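You operate a simulated robot arm through the tools that you are given. There is no shell and no other tool. Be economical: measure what you need, move in short steps, check, and stop when the job is done.

You run a simulated robot arm. Do the job below in one go: nothing can be reset, and whatever is moved stays where it is left.

JOB
Clear the bad fruit: mouldy one to waste, bruised one to juice.
Fine: the fruit on the sorting tray; both go down the chute, the mouldy one first; set the chute lever for each and leave it on juice. Where these are worked on the way, their far stop is far enough and under half their travel is too little: chute lever.

Only the result counts: the job must be done as asked and must still hold three seconds after the hand-in. Knocking over, shifting, dropping, spilling or breaking anything else fails it.

ROBOT AND FRAMES
A 6-joint arm with a two-finger gripper, on a carriage that runs on a rail from [-2037, -4] to [303, 1] (x, y) and turns from -2.374 to 3.421 rad about z. Base frame: it is fixed where the carriage stands at the start and does not move with it; the origin is on the floor, on the carriage's upright axis, x ahead of it, y to its left, z up. Readings come in mm, rad, newtons and seconds.
It reaches about 949 mm from its shoulder. Its first joint turns from -2.897 to 2.897 rad. Places, roughly: chute lever [700, 600, 600]. Payload 2.54 kg.
The tool frame sits at the grasp point between the pads (the TCP): z along the fingers, y along the line on which they close. The tips reach 23 mm beyond it. Largest opening 126 mm; the body of the gripper starts 82 mm behind the TCP.
Orientation is told as [roll, pitch, yaw] about the base's x, y, z axes, in that order, counted from this pose: with the fingers straight down and closing along the base's y, the tool's x points along the base's -x, its y along +y and its z along -z.

CONTROLS
- The arm moves only by the tool apply_moves. Its argument "commands" is a list of rows, each a list of 7 numbers: the turn, a rotation vector about the tool's x, y, z in units of 6 degrees (1.0 is 6 degrees), then the shift along the tool's x, y, z in units of 25 mm (1.0 is 25 mm), then the opening, from 0 (shut) to 1 (fully open). In form: [[wx, wy, wz, x, y, z, gripper], ...]. A call has 1 to 20 rows; each row shifts and turns the commanded pose from where the row before left it, along the tool's axes as they then stand. A call with a number of a shift or a turn outside -1 to 1 is refused whole. Each row takes 0.2 s and may step no farther than 50 mm and 0.15 rad from the row before; otherwise, or with a gripper value out of range, the whole call is refused. Where a pose cannot be reached the arm comes as near as it can. A force on the tool above 40 N (or 10 N above the force at the start of the call, whichever is more), or a blocked arm, ends the call early, and 0.2 s more pass. The fingers move at their own pace and stop on an object; they squeeze with about 41 N. The grip force told is the motor's: it shows also when the fingers shut on nothing. Time passes only in rows, and 0.2 s behind the last, so rows that do not move let the fingers close. The reply holds the time, the measured pose of the TCP, the force on the tool along the base axes, the opening and the grip force, in the units named above and with some noise, with the torque about the TCP (base axes, N m) and any sound that the robot's microphone picked up, and new pictures: "show" is both (left out), scene, wrist or none.
- Cameras (640 x 400 px; columns grow to the right, rows downward): "scene" is now at [-5.4, 266.8, 1562.5]; the picture's right is [0.98, -0.22, 0.00], its down [-0.19, -0.85, -0.49] and it looks along [0.11, 0.48, -0.87] (base axes); focal length 261 px, centre (320, 200). "wrist" rides on the gripper at [82, 14, -122] in the tool frame; the picture's right is [-0.17, 0.99, 0.00], its down [-0.79, -0.13, -0.60] and it looks along [-0.59, -0.10, 0.80] (tool axes); focal length 243 px, centre (320, 200). There is no depth. A picture from a camera that has moved, and an enlarged one, comes with that camera's place and axes in the base frame and with its lens.
- raise_lower(by): slides the trunk up (or, below 0, down) by that many mm; the arm and the scene camera ride with it, the base frame stays. It gives what a move gives, with no picture.
- steer(legs): drives the robot by 1 to 6 legs, each [ahead, left, turn to the left] in mm, mm and rad, along the robot's own axes; the way and the turn of a leg run together, so that a leg with both is an arc; at most 1500 mm and 3.142 rad a leg. The arm and the cameras ride along, it lands a little off, and it stops where it bumps. It keeps to its track: a leg is cut to what the track allows. It gives what a move gives, and a new picture of the scene camera.
- aim_head(pan, tilt): turns the head with the scene camera to pan (to the left, within 2.094 rad either way) and tilt (down, from -0.506 to 1.204), counted from straight ahead of the robot. It gives what a move gives, and a new picture of the scene camera.
- close_up(camera, box): a new picture of the part [left, top, right, bottom] of that camera's present view, enlarged. No time passes.
- close_job(): hands the job in; it is judged then, once.

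Go step by step. Nothing tells you exact positions but the pictures and the camera data: compare them with the known pose of the tool, close in by small moves and look again before you grip or let go. The budget is 120 turns and 260 pictures, counting those below and the enlarged ones. Unless the task says otherwise, let go and move clear before handing in, and close with one line.

The tools are called after ">>>" as a command line: name --pt "numbers of a row" for each row, then --argument value for the rest, lists and objects as JSON in quotes. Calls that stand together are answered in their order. apply_moves: Moves the arm, as the interface text tells. Its arguments: {"type":"object","properties":{"commands":{"type":"array","items":{"type":"array","items":{"type":"number"}}},"show":{"type":"string","enum":["both","scene","wrist","none"]}},"required":["commands"]} The other tools are called the same way: raise_lower (by) slides the trunk up or down; steer (legs) drives the base; aim_head (pan, tilt) turns the head that bears the scene camera; close_up (camera, box) takes an enlarged picture of a part of a camera's view; close_job () hands the job in.

At the start:

```text
t: 0.0
ee_pos: [81.1, 332.5, 1196.0]
orientation: [0.0, 0.0, 0.0]
ft_force: [0.3, -0.4, 0.3]
wrist_torque: [-0.03, 0.01, 0.03]
width: 126.2
grip_force: 0.0
trunk travel left (down, up): [-400.0, 90.0]
robot x, y, heading: [-0.9, -1.1, -0.002]
head pan, tilt: [1.353, 1.059]
```

scene: 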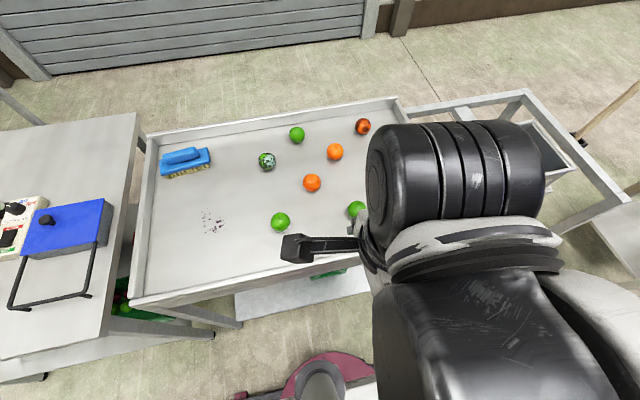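
wrist: 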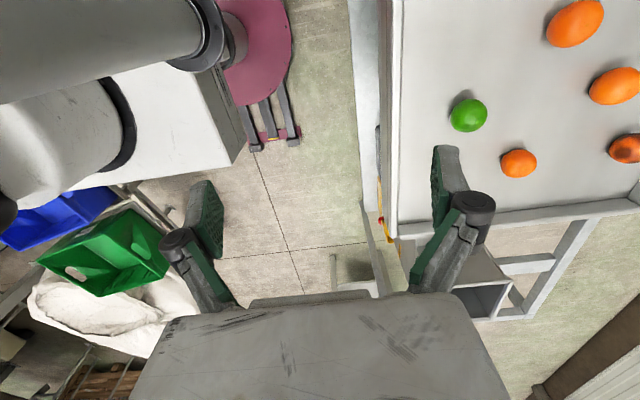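

I see a sorting tray to the robot's left with several fruits: one mouldy (dark/white patches) and one bruised (dark spots on orange), plus a chute at the tray's right. I'll look closer.

>>> close_up --camera "scene" --box '[230, 90, 400, 250]'

>>> aim_head --pan 0.75 --tilt 0.75

```text
2.50 times, centred on (315, 170) of scene
camera zoom: at [-5.4, 266.8, 1562.5], right [0.98, -0.22, 0.0], down [-0.19, -0.85, -0.49], along [0.11, 0.48, -0.87], focal length 652 px, centre (332, 275)
```

zoom: 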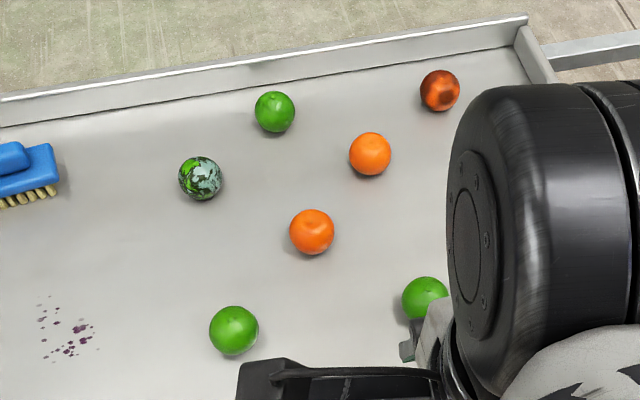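

```text
t: 1.0
ee_pos: [82.1, 331.2, 1195.9]
orientation: [0.001, 0.001, 0.001]
ft_force: [-0.3, 0.2, 0.4]
wrist_torque: [0.02, 0.02, -0.02]
width: 126.0
grip_force: 0.1
trunk travel left (down, up): [-400.0, 90.0]
robot x, y, heading: [-1.1, -2.5, -0.002]
head pan, tilt: [0.75, 0.75]
camera scene: at [40.8, 259.0, 1585.6], right [0.68, -0.73, 0.0], down [-0.5, -0.47, -0.73], along [0.53, 0.5, -0.68], focal length 261 px, centre (320, 200)
```

scene: 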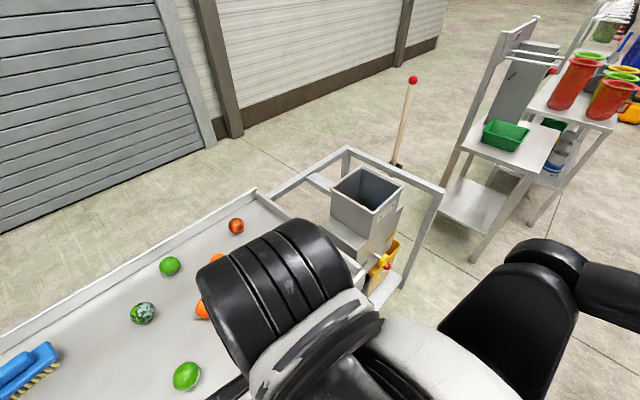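

The mouldy fruit is the green one with grey-white patches, and the bruised one is the orange with the dark patch at the far right. The chute hopper is to the right of the tray, so I'll zoom in on it.

>>> close_up --camera "scene" --box '[290, 60, 450, 320]'

>>> close_up --camera "scene" --box '[320, 200, 430, 310]'

>>> close_up --camera "wrist" --box '[320, 160, 560, 320]'

```text
1.54 times, centred on (370, 190) of scene
camera zoom: at [40.8, 259.0, 1585.6], right [0.68, -0.73, 0.0], down [-0.5, -0.47, -0.73], along [0.53, 0.5, -0.68], focal length 402 px, centre (243, 215)
```

zoom: 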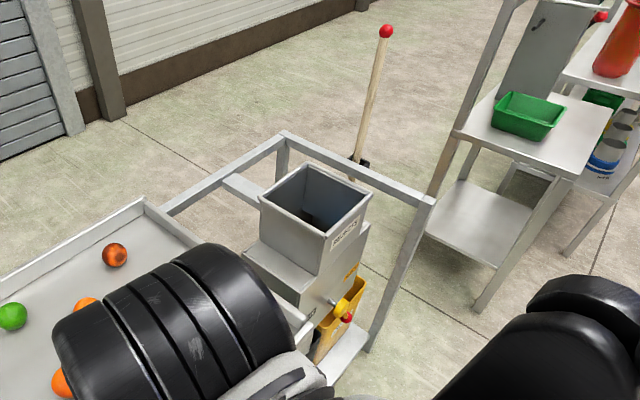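

```text
3.64 times, centred on (375, 255) of scene
camera zoom: at [40.8, 259.0, 1585.6], right [0.68, -0.73, 0.0], down [-0.5, -0.47, -0.73], along [0.53, 0.5, -0.68], focal length 949 px, centre (120, 0)
```

zoom: 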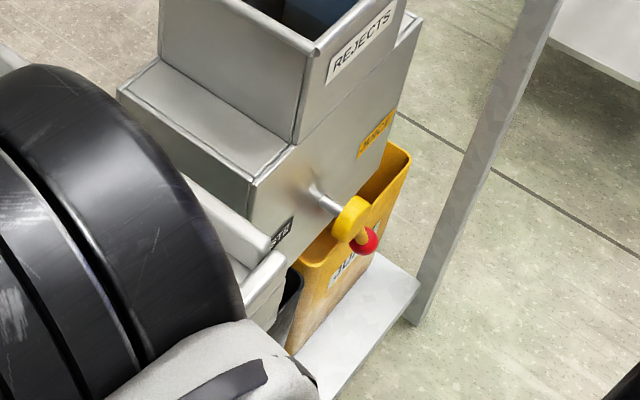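

```text
2.50 times, centred on (440, 240) of wrist
camera zoom: at [-1.2, 346.4, 1317.7], right [0.17, 0.99, 0.0], down [0.79, -0.13, 0.6], along [0.59, -0.1, -0.8], focal length 606 px, centre (20, 100)
```

zoom: 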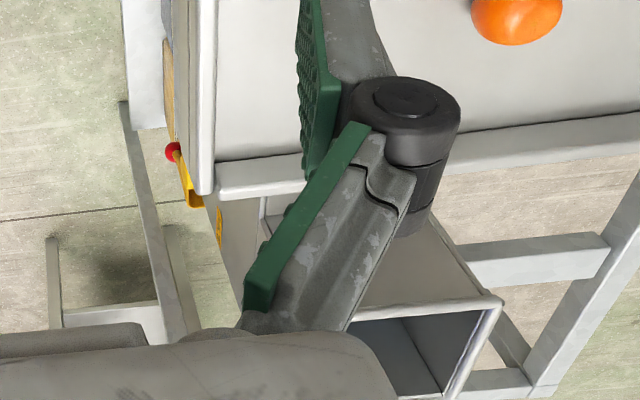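

The hopper mouth spans about x 600–785, y 540–740 at z≈956, and the lever knob is near (774, 500, 490). I'll drive along the rail toward the chute for a better look at the lever.

>>> steer --legs '[[300, 0, 0]]'

>>> aim_head --pan 0.5 --tilt 0.95

```text
t: 3.0
ee_pos: [378.1, 332.1, 1196.1]
orientation: [0.001, 0.001, -0.003]
ft_force: [-0.6, -0.1, -0.1]
wrist_torque: [0.01, 0.0, 0.0]
width: 126.0
grip_force: 0.1
trunk travel left (down, up): [-400.0, 90.0]
robot x, y, heading: [297.3, 1.4, -0.005]
head pan, tilt: [0.75, 0.75]
camera scene: at [337.6, 259.5, 1585.7], right [0.68, -0.73, 0.0], down [-0.5, -0.46, -0.73], along [0.54, 0.5, -0.68], focal length 261 px, centre (320, 200)
```

scene: 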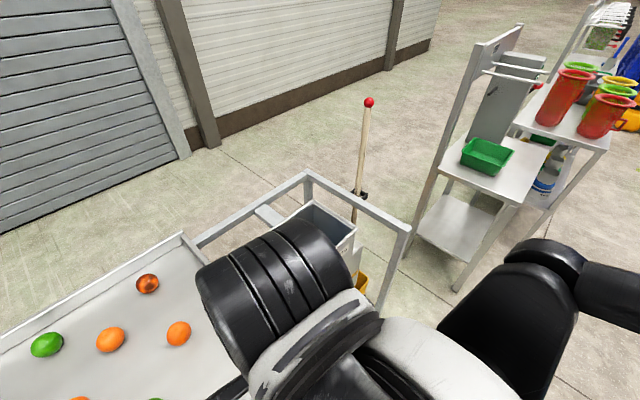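

```text
t: 3.8
ee_pos: [377.4, 332.0, 1195.3]
orientation: [0.001, 0.001, -0.001]
ft_force: [-0.5, -0.6, -0.1]
wrist_torque: [0.03, 0.01, 0.03]
width: 125.9
grip_force: 0.1
trunk travel left (down, up): [-400.0, 90.0]
robot x, y, heading: [297.0, 1.0, -0.008]
head pan, tilt: [0.499, 0.949]
camera scene: at [340.8, 239.1, 1571.3], right [0.49, -0.87, 0.0], down [-0.7, -0.39, -0.59], along [0.52, 0.29, -0.8], focal length 261 px, centre (320, 200)
```

scene: 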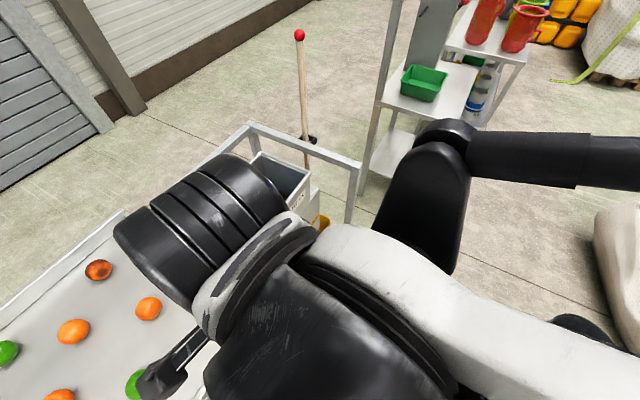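

The arm blocks the head camera, so I'll bring the wrist camera round to look at the lever from the front.

>>> apply_moves --pt "0 0 0 -1 0 0.4 1" --pt "0 0 0 -1 0 0.4 1" --pt "0 0 0 -1 0 0.4 1" --pt "0 0 0 -1 0 0.4 1" --pt "0 0 0 -1 0 0.4 1" --pt "0 0 0 -1 0 0.4 1" --pt "0 0 0 -1 0 0.4 1" --pt "0 0 0 -1 0 0.4 1" --pt "0 0 0 -1 0 0.4 1" --pt "0 0 0 -1 0 0.4 1" --show "both"

>>> apply_moves --pt "0 0 -1 0 0 0.4 1" --pt "0 0 -1 0 0 0.4 1" --pt "0 0 -1 0 0 0.4 1" --pt "0 0 -1 0 0 0.4 1" --pt "0 0 -1 0 0 0.4 1" --pt "0 0 -1 0 0 0.4 1" --pt "0 0 -1 0 0 0.4 1" --pt "0 0 -1 0 0 0.4 1" --pt "0 0 -1 0 0 0.4 1" --pt "0 0 -1 0 0 0.4 1" --pt "0 0 -1 0 0 0 1" --pt "0 0 -1 0 0 0 1" --pt "0 0 -1 0 0 0 1" --show "both"

```text
t: 6.0
ee_pos: [628.7, 330.6, 1095.9]
orientation: [0.001, -0.001, -0.001]
ft_force: [0.4, -0.8, -0.3]
wrist_torque: [0.01, -0.02, -0.04]
width: 125.8
grip_force: 0.1
trunk travel left (down, up): [-400.0, 90.0]
robot x, y, heading: [296.8, -0.0, -0.003]
head pan, tilt: [0.499, 0.949]
camera scene: at [340.8, 237.8, 1570.1], right [0.48, -0.88, 0.0], down [-0.71, -0.39, -0.58], along [0.51, 0.28, -0.81], focal length 261 px, centre (320, 200)
camera wrist: at [546.0, 346.3, 1218.5], right [0.17, 0.99, 0.0], down [0.79, -0.13, 0.6], along [0.59, -0.1, -0.8], focal length 243 px, centre (320, 200)
```

scene: 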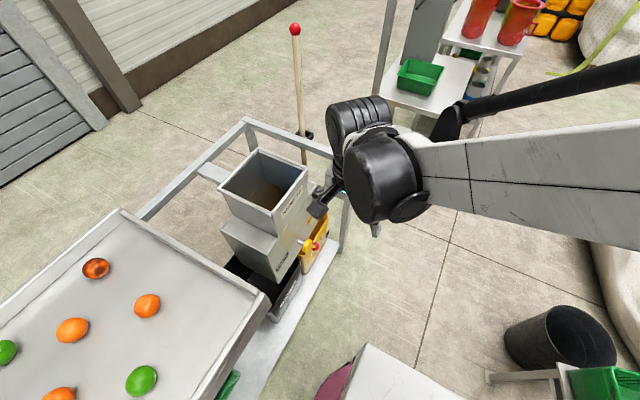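
wrist: 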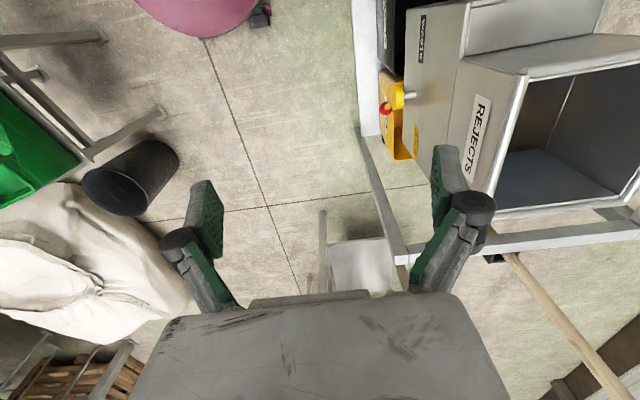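

```text
t: 8.8
ee_pos: [627.9, 331.5, 994.8]
orientation: [-0.001, 0.001, 1.359]
ft_force: [0.1, 0.2, -0.3]
wrist_torque: [0.0, 0.01, -0.01]
width: 125.7
grip_force: 0.1
trunk travel left (down, up): [-400.0, 90.0]
robot x, y, heading: [301.0, 1.9, -0.003]
head pan, tilt: [0.499, 0.949]
camera scene: at [338.3, 241.1, 1569.7], right [0.52, -0.85, 0.0], down [-0.7, -0.43, -0.58], along [0.49, 0.3, -0.82], focal length 261 px, centre (320, 200)
camera wrist: at [596.9, 255.0, 1117.5], right [-0.93, 0.37, 0.0], down [0.3, 0.75, 0.6], along [0.22, 0.56, -0.8], focal length 243 px, centre (320, 200)
```

scene: 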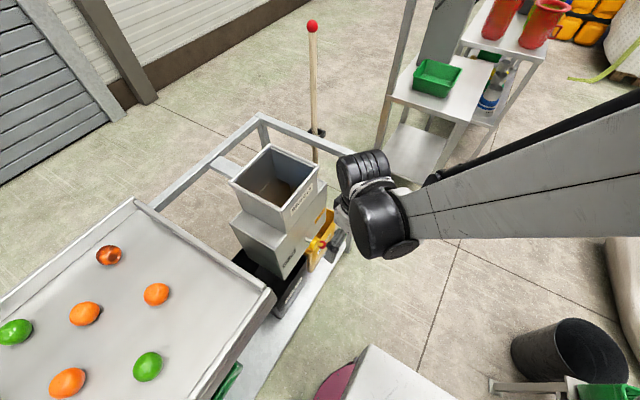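
wrist: 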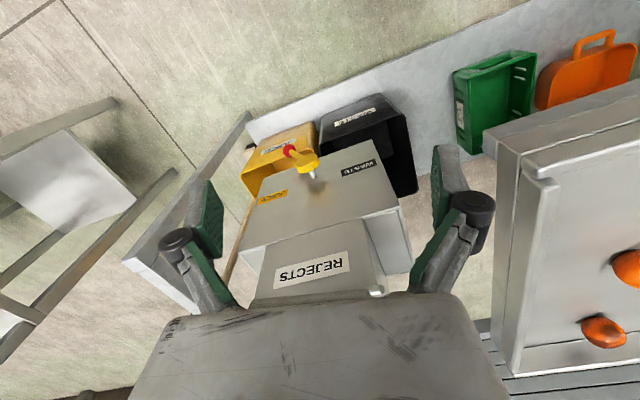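

Now the lever is visible from the front. I'll enlarge it.

>>> close_up --camera "wrist" --box '[230, 80, 430, 300]'

>>> close_up --camera "scene" --box '[210, 130, 370, 330]'

```text
1.82 times, centred on (330, 190) of wrist
camera zoom: at [596.9, 255.0, 1117.5], right [-0.93, 0.37, 0.0], down [0.3, 0.75, 0.6], along [0.22, 0.56, -0.8], focal length 441 px, centre (302, 218)
```

zoom: 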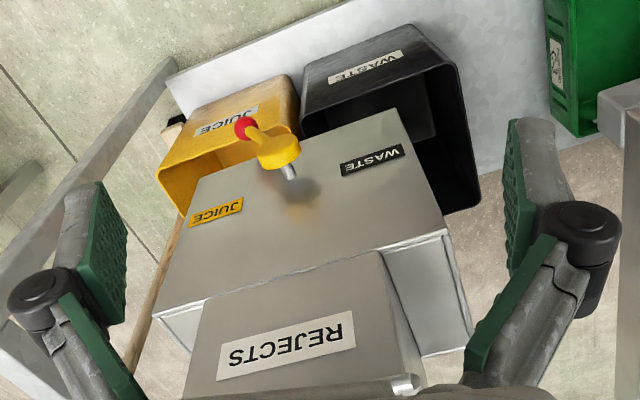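

```text
2.00 times, centred on (290, 230) of scene
camera zoom: at [338.3, 241.1, 1569.7], right [0.52, -0.85, 0.0], down [-0.7, -0.43, -0.58], along [0.49, 0.3, -0.82], focal length 522 px, centre (380, 140)
```

zoom: 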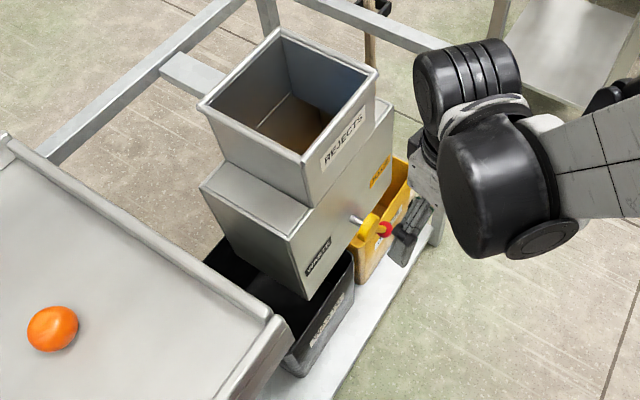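

The lever arm hangs from a hub near (732, 511, 572), with its knob near (780, 500, 480), toward the JUICE side. I'll lower the trunk and tilt the fingers toward +y so they can straddle the knob from the front.

>>> apply_moves --pt "0 0 -1 0 1 0 1" --pt "0 0 -1 0 0 0 0.8" --pt "0 -1 0 0 -1 0 0.6" --pt "0 -1 0 0 -1 0 0.5" --pt "0 -1 0 0 -1 0 0.5" --pt "0 -1 0 0 -1 0 0.5" --pt "0 -1 0 0 -1 0 0.5" --pt "0 -1 0 0 0 0 0.5" --pt "0 -1 0 0 0 0 0.5" --pt "0 -1 0 0 0 0 0.5" --show "none"

>>> raise_lower --by -200

>>> apply_moves --pt "0 0 0 0 0 0 0.5" --show "both"

```text
t: 11.0
ee_pos: [728.9, 337.4, 995.7]
orientation: [0.003, -0.837, 1.567]
ft_force: [-0.9, -0.6, 0.7]
wrist_torque: [0.01, 0.04, 0.01]
width: 62.9
grip_force: 0.0
trunk travel left (down, up): [-400.0, 90.0]
robot x, y, heading: [294.7, 3.6, -0.004]
head pan, tilt: [0.499, 0.949]
```

```text
t: 13.2
ee_pos: [729.7, 336.3, 796.7]
orientation: [0.001, -0.834, 1.569]
ft_force: [-1.3, 0.3, 0.0]
wrist_torque: [-0.01, 0.01, -0.02]
width: 62.9
grip_force: 0.0
trunk travel left (down, up): [-200.0, 290.0]
robot x, y, heading: [295.8, 2.1, -0.005]
head pan, tilt: [0.499, 0.949]
```

```text
t: 13.6
ee_pos: [729.8, 337.3, 797.2]
orientation: [0.0, -0.835, 1.569]
ft_force: [-0.4, -0.2, 1.3]
wrist_torque: [-0.03, -0.03, 0.0]
width: 62.9
grip_force: 0.1
trunk travel left (down, up): [-200.0, 290.0]
robot x, y, heading: [294.3, 3.2, -0.002]
head pan, tilt: [0.499, 0.949]
camera scene: at [340.5, 237.8, 1370.2], right [0.48, -0.88, 0.0], down [-0.71, -0.39, -0.58], along [0.51, 0.28, -0.81], focal length 261 px, centre (320, 200)
camera wrist: at [715.2, 192.5, 818.4], right [-0.99, 0.11, 0.12], down [0.13, 0.09, 0.99], along [0.1, 0.99, -0.1], focal length 243 px, centre (320, 200)
```

scene: 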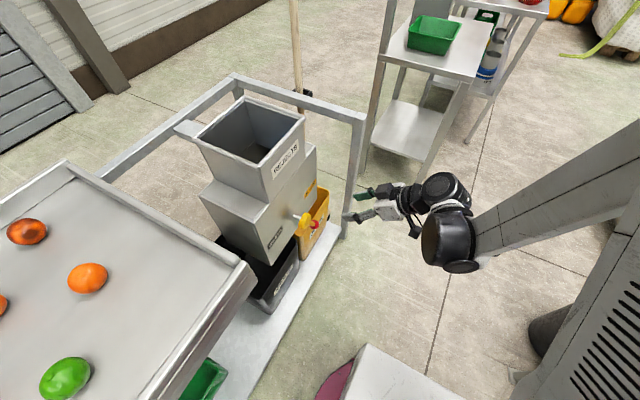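
wrist: 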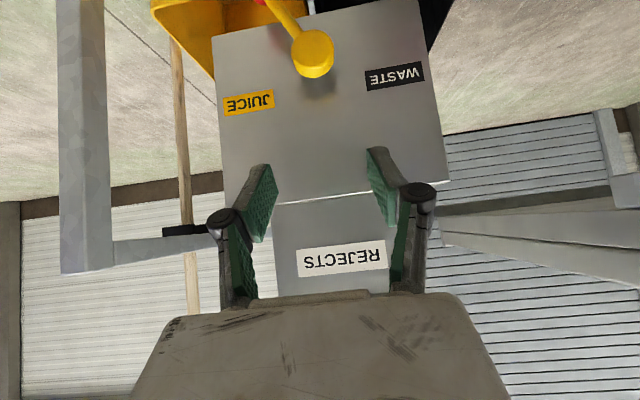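

The view is good. I'll lower the hand to knob height.

>>> raise_lower --by -200

>>> apply_moves --pt "0 0 0 0.385 -1 0.32 0.5" --pt "0 0 0 0.385 -1 0.32 0.5" --show "both"

```text
t: 15.7
ee_pos: [729.6, 336.7, 596.8]
orientation: [0.002, -0.834, 1.568]
ft_force: [0.1, 0.7, 0.4]
wrist_torque: [-0.02, -0.01, 0.01]
width: 63.0
grip_force: 0.0
trunk travel left (down, up): [0.0, 490.0]
robot x, y, heading: [294.1, 2.3, -0.002]
head pan, tilt: [0.499, 0.949]
```

```text
t: 16.3
ee_pos: [779.3, 335.2, 572.0]
orientation: [0.001, -0.835, 1.569]
ft_force: [-0.8, -0.2, -0.3]
wrist_torque: [0.02, -0.01, -0.01]
width: 63.1
grip_force: 0.1
trunk travel left (down, up): [0.0, 490.0]
robot x, y, heading: [296.8, 2.4, -0.005]
head pan, tilt: [0.499, 0.949]
camera scene: at [340.2, 237.7, 1170.2], right [0.48, -0.88, 0.0], down [-0.71, -0.39, -0.58], along [0.51, 0.28, -0.81], focal length 261 px, centre (320, 200)
camera wrist: at [765.7, 191.2, 593.7], right [-0.99, 0.11, 0.12], down [0.13, 0.09, 0.99], along [0.1, 0.99, -0.1], focal length 243 px, centre (320, 200)
```

scene: 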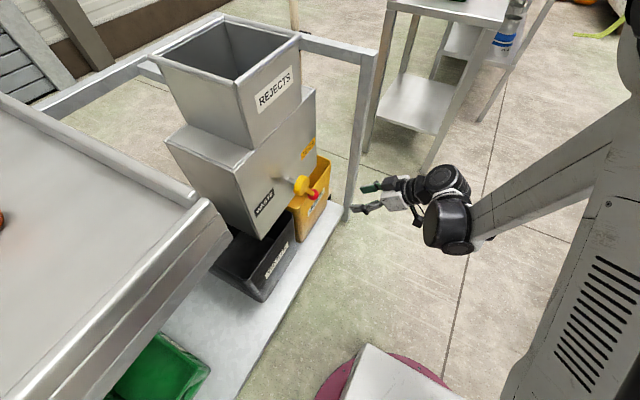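
wrist: 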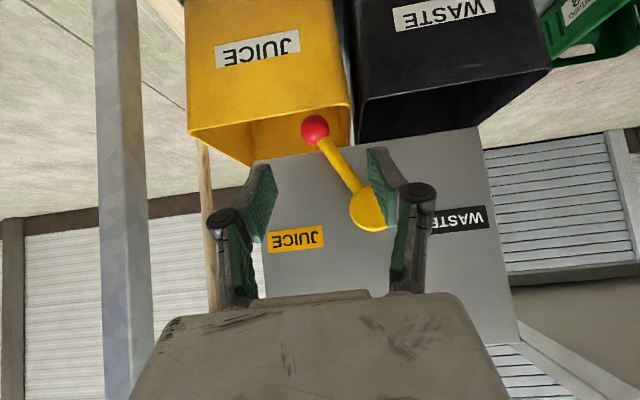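

I put the knob at ≈(794, 500, 468) and the hub at ≈(740, 505, 580). I'll lower to knob height and stay in front of it.

>>> apply_moves --pt "0 0 0 0.194 -0.07 0.823 0.5" --pt "0 0 0 0.194 -0.07 0.823 0.5" --pt "0 0 0 0.194 -0.07 0.823 0.5" --pt "0 0 0 0.194 -0.07 0.823 0.5" --pt "0 0 0 0.194 -0.07 0.823 0.5" --show "both"

```text
t: 17.5
ee_pos: [810.7, 405.7, 507.3]
orientation: [0.004, -0.835, 1.569]
ft_force: [-0.5, 1.0, 0.3]
wrist_torque: [0.02, 0.01, 0.03]
width: 63.0
grip_force: 0.1
out of reach, approached as far as the arm can: row 2, 3, 4, 5
trunk travel left (down, up): [0.0, 490.0]
robot x, y, heading: [296.6, 1.1, -0.007]
head pan, tilt: [0.499, 0.949]
camera scene: at [340.4, 237.5, 1170.2], right [0.48, -0.88, 0.0], down [-0.71, -0.39, -0.58], along [0.51, 0.28, -0.81], focal length 261 px, centre (320, 200)
camera wrist: at [796.5, 260.9, 528.7], right [-0.99, 0.11, 0.13], down [0.14, 0.09, 0.99], along [0.1, 0.99, -0.1], focal length 243 px, centre (320, 200)
```

scene: 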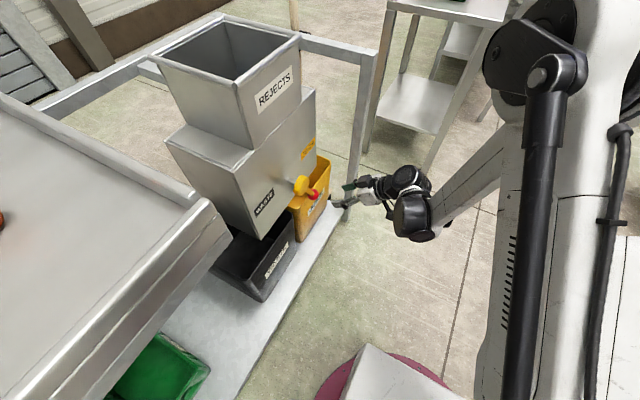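
wrist: 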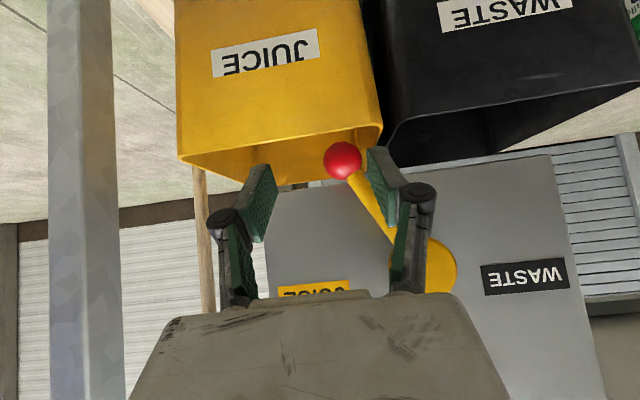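

The arm is at its reach limit here. I'll look toward the arm's shoulder to see how best to place the base.

>>> aim_head --pan -0.6 --tilt 1.0

>>> aim_head --pan -1.6 --tilt 0.8

```text
t: 18.9
ee_pos: [809.7, 404.4, 506.7]
orientation: [0.003, -0.833, 1.569]
ft_force: [0.6, -0.3, -0.6]
wrist_torque: [-0.01, -0.01, 0.0]
width: 63.0
grip_force: 0.2
trunk travel left (down, up): [0.0, 490.0]
robot x, y, heading: [296.5, 1.9, -0.003]
head pan, tilt: [-0.6, 1.0]
camera scene: at [334.0, 163.7, 1166.5], right [-0.57, -0.82, 0.0], down [-0.69, 0.48, -0.54], along [0.45, -0.31, -0.84], focal length 261 px, centre (320, 200)
```

scene: 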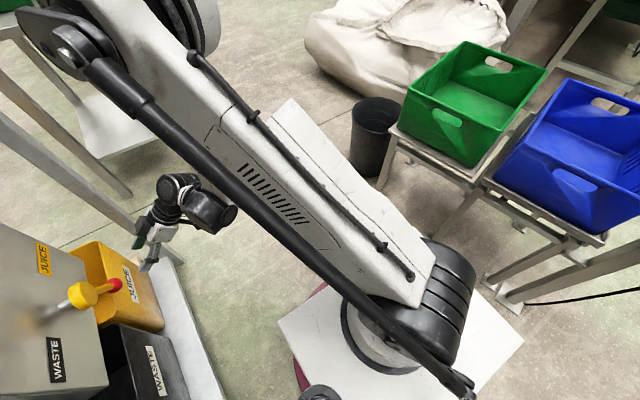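

```text
t: 20.1
ee_pos: [810.9, 404.6, 507.1]
orientation: [0.005, -0.833, 1.569]
ft_force: [-0.9, -0.6, 0.1]
wrist_torque: [0.0, -0.02, -0.01]
width: 63.1
grip_force: 0.0
trunk travel left (down, up): [0.0, 490.0]
robot x, y, heading: [299.4, -1.9, -0.005]
head pan, tilt: [-1.6, 0.799]
camera scene: at [274.1, 122.5, 1181.7], right [-1.0, 0.03, 0.0], down [0.02, 0.72, -0.7], along [-0.02, -0.7, -0.72], focal length 261 px, centre (320, 200)
```

scene: 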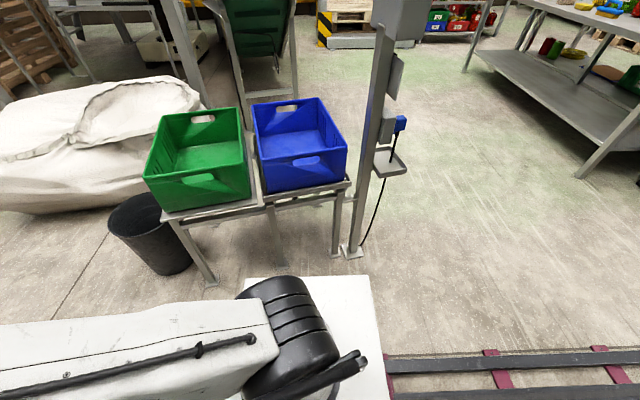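

The shoulder sits over the carriage axis, so the problem looks like the arm's pose rather than distance. I'll raise the trunk and reach down from higher.

>>> raise_lower --by 200

>>> aim_head --pan 0.4 --tilt 0.95

>>> apply_moves --pt "0 0 0 0.74 0.0 0.67 0.5" --pt "0 0 0 0.74 0.2 0.67 0.5" --pt "0 0 0 0.74 0.2 0.67 0.5" --pt "0 0 0 0.74 0.2 0.67 0.5" --pt "0 0 0 0.74 0.2 0.67 0.5" --pt "0 0 0 0.74 0 0.67 0.5" --pt "0 0 0 0.74 0 0.67 0.5" --show "none"

```text
t: 22.3
ee_pos: [811.0, 405.6, 708.4]
orientation: [0.003, -0.833, 1.569]
ft_force: [0.3, 0.5, 0.3]
wrist_torque: [-0.01, -0.02, 0.03]
width: 63.3
grip_force: 0.0
trunk travel left (down, up): [-200.0, 290.0]
robot x, y, heading: [298.8, -1.0, -0.003]
head pan, tilt: [-1.6, 0.799]
```

```text
t: 24.2
ee_pos: [810.4, 404.5, 706.7]
orientation: [0.003, -0.832, 1.568]
ft_force: [1.0, -0.1, 0.1]
wrist_torque: [0.02, -0.03, 0.02]
width: 63.1
grip_force: 0.0
trunk travel left (down, up): [-200.0, 290.0]
robot x, y, heading: [290.1, -4.1, 0.001]
head pan, tilt: [0.4, 0.949]
camera scene: at [343.7, 231.2, 1370.1], right [0.39, -0.92, 0.0], down [-0.75, -0.31, -0.58], along [0.54, 0.22, -0.81], focal length 261 px, centre (320, 200)
```

scene: 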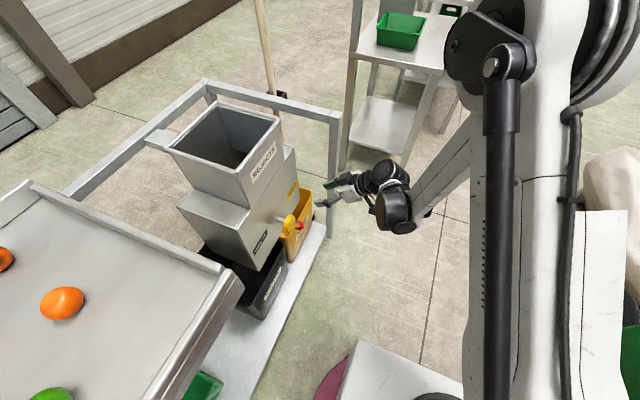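

```text
t: 25.8
ee_pos: [872.0, 443.0, 587.0]
orientation: [0.006, -0.831, 1.568]
ft_force: [-0.9, -0.3, -0.1]
wrist_torque: [-0.02, 0.01, 0.0]
width: 62.9
grip_force: 0.1
out of reach, approached as far as the arm can: row 1, 2, 3, 4, 5, 6, 7
trunk travel left (down, up): [-200.0, 290.0]
robot x, y, heading: [296.7, 4.7, -0.002]
head pan, tilt: [0.4, 0.949]
```

The arm is being pushed outward, so the base is too close. I'll retract the hand, then back the carriage up.

>>> apply_moves --pt "0 0 0 0 0.5 -1 0.5" --pt "0 0 0 0 0.5 -1 0.5" --pt "0 0 0 0 0.5 -1 0.5" --pt "0 0 0 0 0.5 -1 0.5" --pt "0 0 0 0 0.5 -1 0.5" --pt "0 0 0 0 0.5 -1 0.5" --pt "0 0 0 0 0.5 -1 0.5" --show "none"

>>> steer --legs '[[-300, 0, 0]]'

```text
t: 27.4
ee_pos: [818.4, 331.6, 728.2]
orientation: [0.004, -0.831, 1.57]
ft_force: [-0.1, -0.7, -0.6]
wrist_torque: [0.01, -0.01, 0.02]
width: 63.2
grip_force: 0.1
out of reach, approached as far as the arm can: row 1, 2, 3, 4, 5, 6
trunk travel left (down, up): [-200.0, 290.0]
robot x, y, heading: [290.4, -5.1, -0.008]
head pan, tilt: [0.4, 0.949]
```

```text
t: 29.5
ee_pos: [519.6, 330.3, 728.3]
orientation: [0.004, -0.832, 1.569]
ft_force: [-0.2, -0.3, -0.5]
wrist_torque: [0.05, 0.01, -0.01]
width: 63.1
grip_force: 0.0
trunk travel left (down, up): [-200.0, 290.0]
robot x, y, heading: [-0.3, 1.1, -0.004]
head pan, tilt: [0.4, 0.949]
camera scene: at [44.7, 230.7, 1370.1], right [0.39, -0.92, 0.0], down [-0.75, -0.32, -0.58], along [0.54, 0.23, -0.81], focal length 261 px, centre (320, 200)
```

scene: 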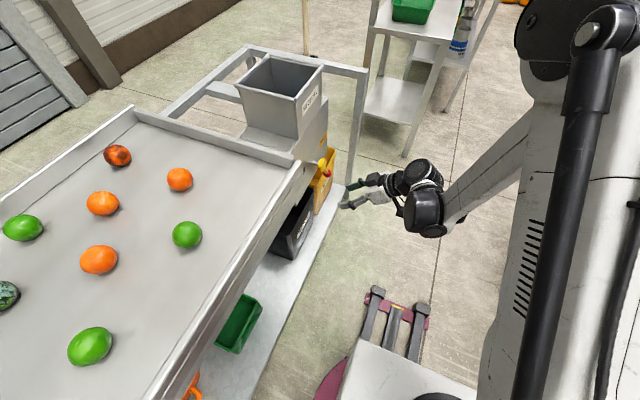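

Now I'll step the base forward to about x=130, lower the trunk, and approach the knob again.

>>> steer --legs '[[130, 0, 0]]'

>>> raise_lower --by -200

>>> apply_moves --pt "0 0 0 0 -1 0 0.5" --pt "0 0 0 0 -1 0 0.5" --pt "0 0 0 0 -1 0 0.5" --pt "0 0 0 0 -1 0 0.5" --pt "0 0 0 0 -1 0 0.5" --pt "0 0 0 0.2 -0.3 0.8 0.5" --show "both"

```text
t: 30.8
ee_pos: [648.4, 330.7, 728.7]
orientation: [0.004, -0.831, 1.571]
ft_force: [-0.2, -1.1, -0.7]
wrist_torque: [0.02, 0.0, -0.01]
width: 63.0
grip_force: 0.1
trunk travel left (down, up): [-200.0, 290.0]
robot x, y, heading: [127.4, -1.0, 0.002]
head pan, tilt: [0.4, 0.949]
camera scene: at [174.1, 231.0, 1370.2], right [0.39, -0.92, 0.0], down [-0.75, -0.32, -0.58], along [0.54, 0.23, -0.81], focal length 261 px, centre (320, 200)
```

scene: 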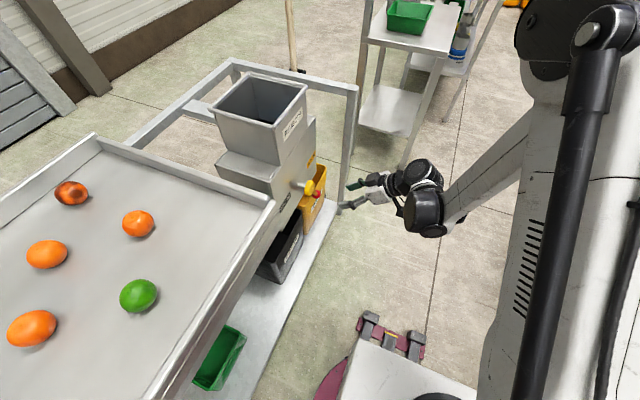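

```text
t: 32.9
ee_pos: [648.6, 331.9, 528.2]
orientation: [0.006, -0.83, 1.571]
ft_force: [0.5, 1.1, -0.4]
wrist_torque: [0.0, 0.02, -0.02]
width: 63.2
grip_force: 0.1
trunk travel left (down, up): [0.0, 490.0]
robot x, y, heading: [127.9, -1.9, 0.003]
head pan, tilt: [0.4, 0.949]
```

```text
t: 34.3
ee_pos: [781.8, 343.9, 512.7]
orientation: [0.006, -0.831, 1.571]
ft_force: [0.2, -1.1, 0.5]
wrist_torque: [0.0, -0.04, 0.0]
width: 63.0
grip_force: 0.0
trunk travel left (down, up): [0.0, 490.0]
robot x, y, heading: [127.1, -0.5, -0.003]
head pan, tilt: [0.4, 0.949]
camera scene: at [174.1, 230.8, 1170.2], right [0.39, -0.92, 0.0], down [-0.75, -0.32, -0.58], along [0.54, 0.23, -0.81], focal length 261 px, centre (320, 200)
camera wrist: at [768.8, 199.0, 534.4], right [-0.99, 0.11, 0.13], down [0.14, 0.09, 0.99], along [0.09, 0.99, -0.11], focal length 243 px, centre (320, 200)
```

scene: 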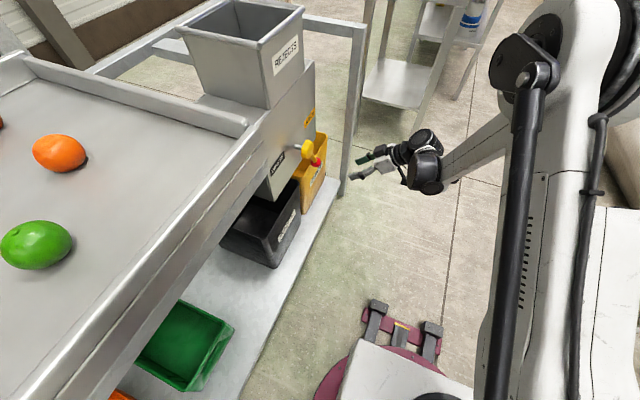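
wrist: 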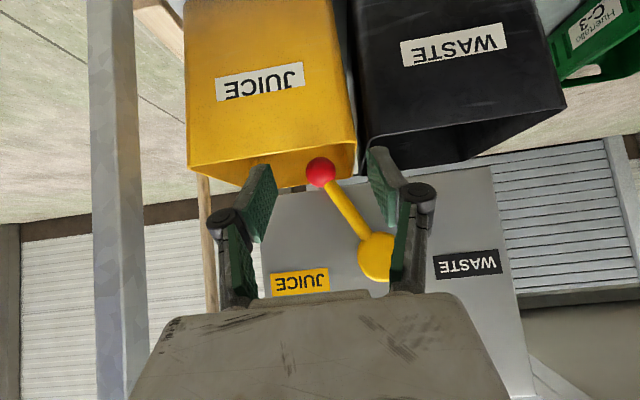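

The pose is reachable now. I'll move in closer to the knob.

>>> apply_moves --pt "0 0 0 -0.44 -0.08 0.9 0.5" --pt "0 0 0 -0.44 -0.08 0.9 0.5" --pt "0 0 0 -0.44 -0.08 0.9 0.5" --pt "0 0 0 -0.44 -0.08 0.9 0.5" --show "both"

```text
t: 35.3
ee_pos: [788.1, 439.0, 483.7]
orientation: [0.006, -0.83, 1.572]
ft_force: [0.1, 0.1, 0.6]
wrist_torque: [0.05, 0.01, -0.01]
width: 62.7
grip_force: 0.0
trunk travel left (down, up): [0.0, 490.0]
robot x, y, heading: [126.7, 0.3, 0.005]
head pan, tilt: [0.4, 0.949]
camera scene: at [174.3, 230.6, 1170.2], right [0.39, -0.92, 0.0], down [-0.75, -0.32, -0.58], along [0.54, 0.23, -0.81], focal length 261 px, centre (320, 200)
camera wrist: at [775.2, 294.4, 505.0], right [-0.99, 0.11, 0.13], down [0.14, 0.09, 0.99], along [0.1, 0.99, -0.11], focal length 243 px, centre (320, 200)
```

scene: 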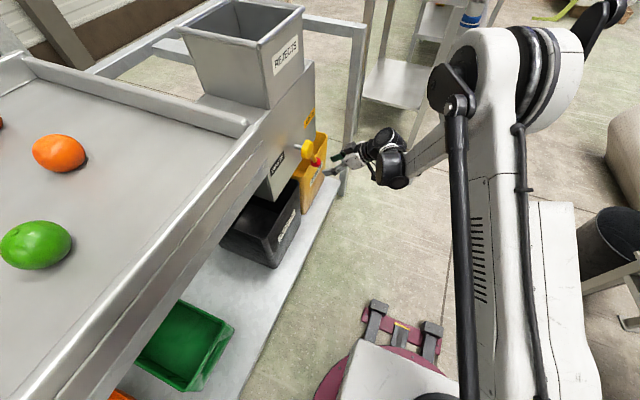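
wrist: 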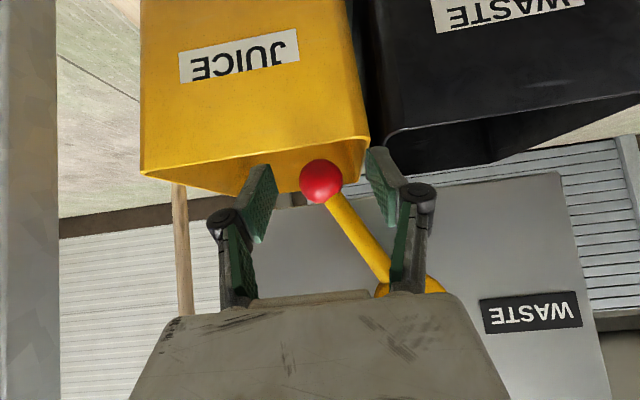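

Knob diameter is about 38 mm at ≈(794, 510, 465). I'll open the fingers slightly and slide them around it.

>>> apply_moves --pt "0 0 0 0 -0.24 0 0.62" --pt "0 0 0 -0.5 0 0.63 0.62" --pt "0 0 0 -0.5 0 0.63 0.62" --pt "0 0 0 -0.5 0 0.63 0.62" --show "both"

```text
t: 36.3
ee_pos: [795.0, 501.6, 478.3]
orientation: [0.006, -0.831, 1.57]
ft_force: [-0.2, -0.3, -0.2]
wrist_torque: [0.01, -0.01, 0.0]
width: 78.1
grip_force: 0.1
trunk travel left (down, up): [0.0, 490.0]
robot x, y, heading: [128.8, 2.2, 0.0]
head pan, tilt: [0.4, 0.949]
camera scene: at [174.3, 230.8, 1170.2], right [0.39, -0.92, 0.0], down [-0.75, -0.32, -0.58], along [0.54, 0.23, -0.81], focal length 261 px, centre (320, 200)
camera wrist: at [781.3, 355.9, 499.7], right [-0.99, 0.11, 0.13], down [0.14, 0.09, 0.99], along [0.09, 0.99, -0.11], focal length 243 px, centre (320, 200)
```

scene: 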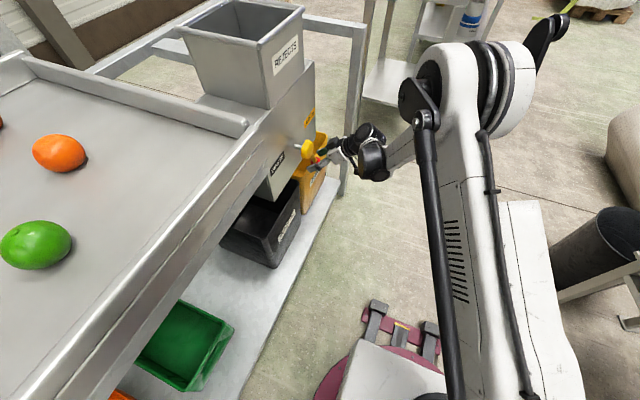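
wrist: 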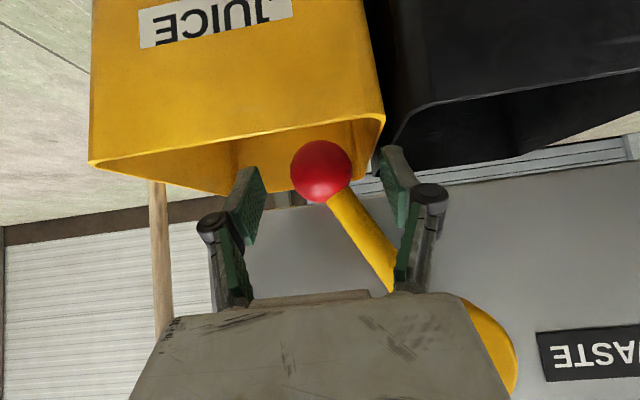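

The knob sits between the fingers. I'll push it toward −x (waste).

>>> apply_moves --pt "0 0 0 0 0.6 0 0.62" --pt "0 0 0 0 0.6 0 0.62" --pt "0 0 0 0 0.6 0 0.62" --pt "0 0 0 0 0.6 0 0.62" --pt "0 0 0 0 0.6 0 0.62" --show "wrist"

```text
t: 37.5
ee_pos: [719.3, 500.4, 478.1]
orientation: [0.005, -0.829, 1.571]
ft_force: [0.1, 0.1, 0.7]
wrist_torque: [0.03, 0.0, 0.02]
width: 78.1
grip_force: 0.1
trunk travel left (down, up): [0.0, 490.0]
robot x, y, heading: [126.4, -0.5, -0.001]
head pan, tilt: [0.4, 0.949]
camera wrist: at [705.8, 356.1, 500.7], right [-0.99, 0.11, 0.13], down [0.14, 0.09, 0.99], along [0.09, 0.99, -0.11], focal length 243 px, centre (320, 200)
```

wrist: 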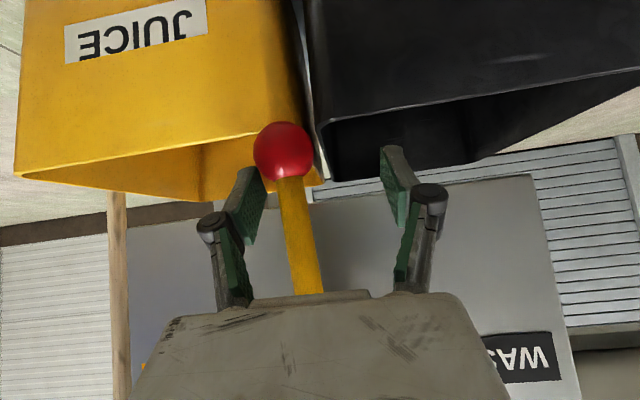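

The lever follows freely, so I'll continue to the waste stop.

>>> apply_moves --pt "0 0 0 0.2 0.6 0 0.62" --pt "0 0 0 0.1 0.6 0 0.62" --pt "0 0 0 0 0.6 0 0.62" --pt "0 0 0 -0.1 0.6 0 0.62" --show "wrist"

```text
t: 38.5
ee_pos: [659.3, 496.5, 474.4]
orientation: [0.005, -0.829, 1.571]
ft_force: [-0.8, -0.6, 0.8]
wrist_torque: [0.04, 0.0, 0.03]
width: 78.2
grip_force: 0.1
trunk travel left (down, up): [0.0, 490.0]
robot x, y, heading: [129.0, -0.3, 0.002]
head pan, tilt: [0.4, 0.949]
camera wrist: at [646.4, 352.0, 496.6], right [-0.99, 0.11, 0.13], down [0.14, 0.09, 0.99], along [0.09, 0.99, -0.11], focal length 243 px, centre (320, 200)
```

wrist: 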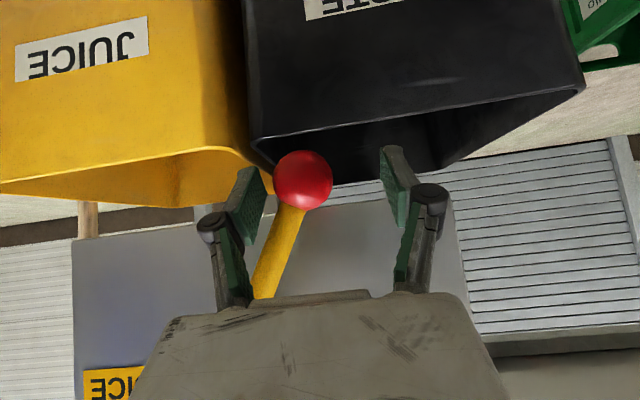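

The lever now leans to the waste side. I'll nudge further to confirm it's at the stop.

>>> apply_moves --pt "0 0 0 -0.1 0.5 0 0.62" --pt "0 0 0 -0.1 0.4 0 0.62" --pt "0 0 0 -0.1 0.4 0 0.62" --show "wrist"

```text
t: 39.2
ee_pos: [645.4, 494.9, 475.2]
orientation: [-0.001, -0.825, 1.561]
ft_force: [19.7, -5.6, -10.0]
wrist_torque: [-0.19, 0.73, -0.32]
width: 89.5
grip_force: 8.2
trunk travel left (down, up): [0.0, 490.0]
robot x, y, heading: [130.3, -0.5, -0.003]
head pan, tilt: [0.4, 0.949]
stopped in row 3: the force on the tool passed its limit at 48 N (the readings are from after the stop); the commanded pose is now the measured one
camera wrist: at [630.1, 351.0, 498.9], right [-0.98, 0.12, 0.12], down [0.13, 0.09, 0.99], along [0.11, 0.99, -0.11], focal length 243 px, centre (320, 200)
```

wrist: 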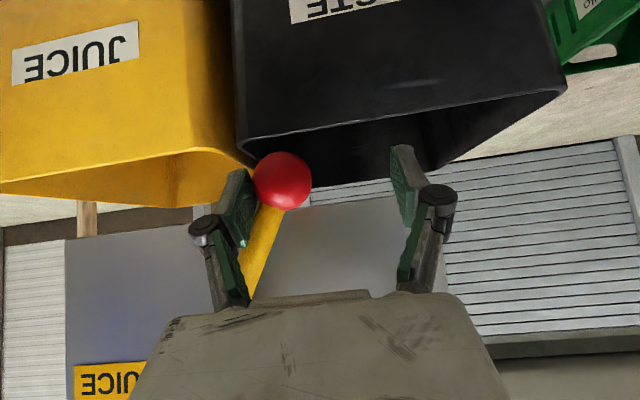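

The lever is at the waste stop. I'll release the side load and back the hand straight out.

>>> apply_moves --pt "0 0 0 0 -0.4 0 0.62" --pt "0 0 0 0 -0.4 0 0.62" --pt "0 0 0 0 0 -0.6 0.62" --pt "0 0 0 0 0 -1 0.62" --pt "0 0 0 0.3 0 -1 0.62" --pt "0 0 0 0.5 0 -1 0.62" --pt "0 0 0 0.5 0 -1 0.62" --pt "0 0 0 0.5 0 -1 0.62" --show "both"

```text
t: 41.0
ee_pos: [660.7, 363.8, 537.8]
orientation: [0.001, -0.828, 1.565]
ft_force: [0.2, -0.1, -0.6]
wrist_torque: [-0.03, -0.03, -0.02]
width: 78.4
grip_force: 0.0
trunk travel left (down, up): [0.0, 490.0]
robot x, y, heading: [124.2, -2.3, -0.001]
head pan, tilt: [0.4, 0.949]
camera scene: at [175.5, 231.3, 1170.1], right [0.39, -0.92, 0.0], down [-0.75, -0.31, -0.58], along [0.54, 0.22, -0.81], focal length 261 px, centre (320, 200)
camera wrist: at [646.1, 219.4, 560.4], right [-0.99, 0.12, 0.12], down [0.13, 0.09, 0.99], along [0.1, 0.99, -0.11], focal length 243 px, centre (320, 200)
```

scene: 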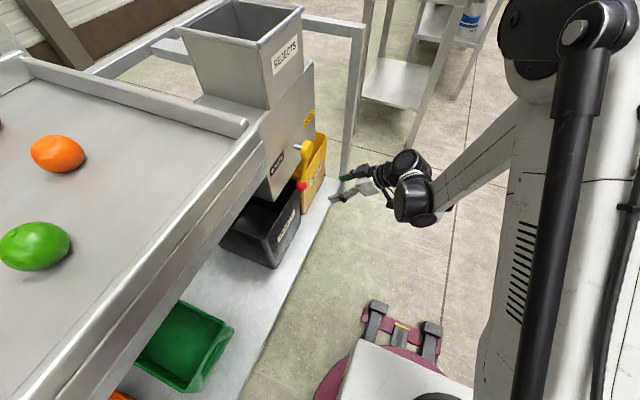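
wrist: 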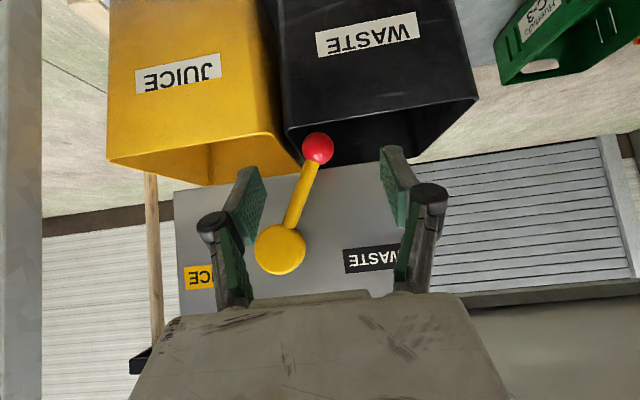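

The lever is on WASTE. Now I'll raise the trunk, point the fingers down, and head back toward the tray.

>>> raise_lower --by 480

>>> apply_moves --pt "0 1 0 0 0 0 0.8" --pt "0 1 0 0 0 0 0.8" --pt "0 1 0 0 0 0 0.8" --pt "0 1 0 0 0 0 0.8" --pt "0 1 0 0 0 0 0.8" --pt "0 1 0 0 0 0 0.8" --pt "0 1 0 0 0 0 0.8" --pt "0 0.93 0 0 0 0 0.8" --pt "0 0 0 0 1 0 0.8" --pt "0 0 0 0 1 0 0.8" --pt "0 0 0 0 1 0 0.8" --pt "0 0 0 0 1 0 0.8" --pt "0 0 0 0 1 -0.5 0.8" --pt "0 0 0 0 1 -0.5 0.8" --pt "0 0 0 0 1 -0.5 0.8" --pt "0 0 0 0 1 -0.5 0.8" --show "none"

>>> steer --legs '[[-330, 0, 0]]'

>>> aim_head --pan 1.3 --tilt 0.95

```text
refused: 480 is not a number from -400 to 400
```

```text
t: 44.4
ee_pos: [468.9, 365.0, 585.9]
orientation: [0.001, 0.002, 1.553]
ft_force: [-0.4, -1.1, -0.3]
wrist_torque: [-0.04, 0.03, 0.0]
width: 101.0
grip_force: 0.1
trunk travel left (down, up): [0.0, 490.0]
robot x, y, heading: [125.7, -2.3, -0.005]
head pan, tilt: [0.4, 0.949]
```

```text
t: 46.6
ee_pos: [130.7, 365.2, 587.2]
orientation: [0.002, 0.0, 1.564]
ft_force: [-0.5, -0.1, 0.0]
wrist_torque: [0.03, 0.01, -0.02]
width: 100.8
grip_force: 0.1
trunk travel left (down, up): [0.0, 490.0]
robot x, y, heading: [-209.4, -5.1, -0.003]
head pan, tilt: [0.4, 0.949]
camera scene: at [-136.6, 206.3, 1201.1], right [0.05, -1.0, 0.0], down [-0.54, -0.03, -0.84], along [0.84, 0.04, -0.54], focal length 261 px, centre (320, 200)
```

scene: 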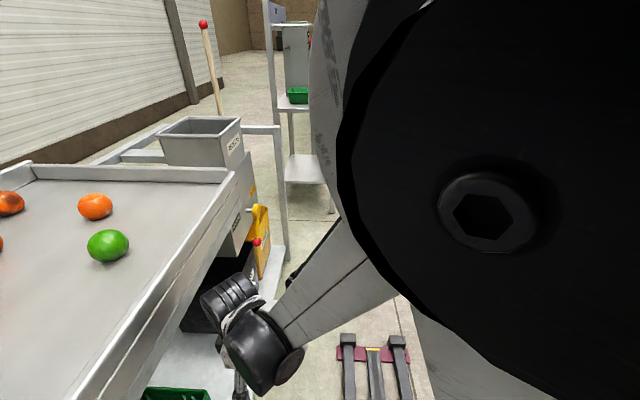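

```text
t: 47.8
ee_pos: [130.7, 366.2, 586.7]
orientation: [0.003, 0.0, 1.562]
ft_force: [0.3, 0.1, 0.1]
wrist_torque: [0.01, 0.01, 0.02]
width: 101.2
grip_force: 0.1
trunk travel left (down, up): [0.0, 490.0]
robot x, y, heading: [-203.7, -0.3, -0.007]
head pan, tilt: [1.3, 0.949]
camera scene: at [-137.1, 208.3, 1199.9], right [0.07, -1.0, 0.0], down [-0.55, -0.04, -0.83], along [0.83, 0.06, -0.55], focal length 261 px, centre (320, 200)
```

scene: 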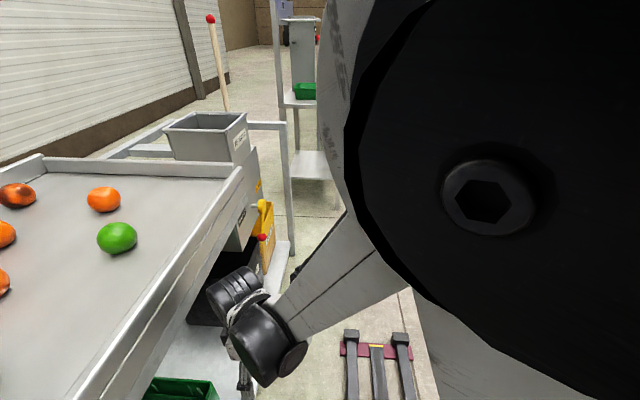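

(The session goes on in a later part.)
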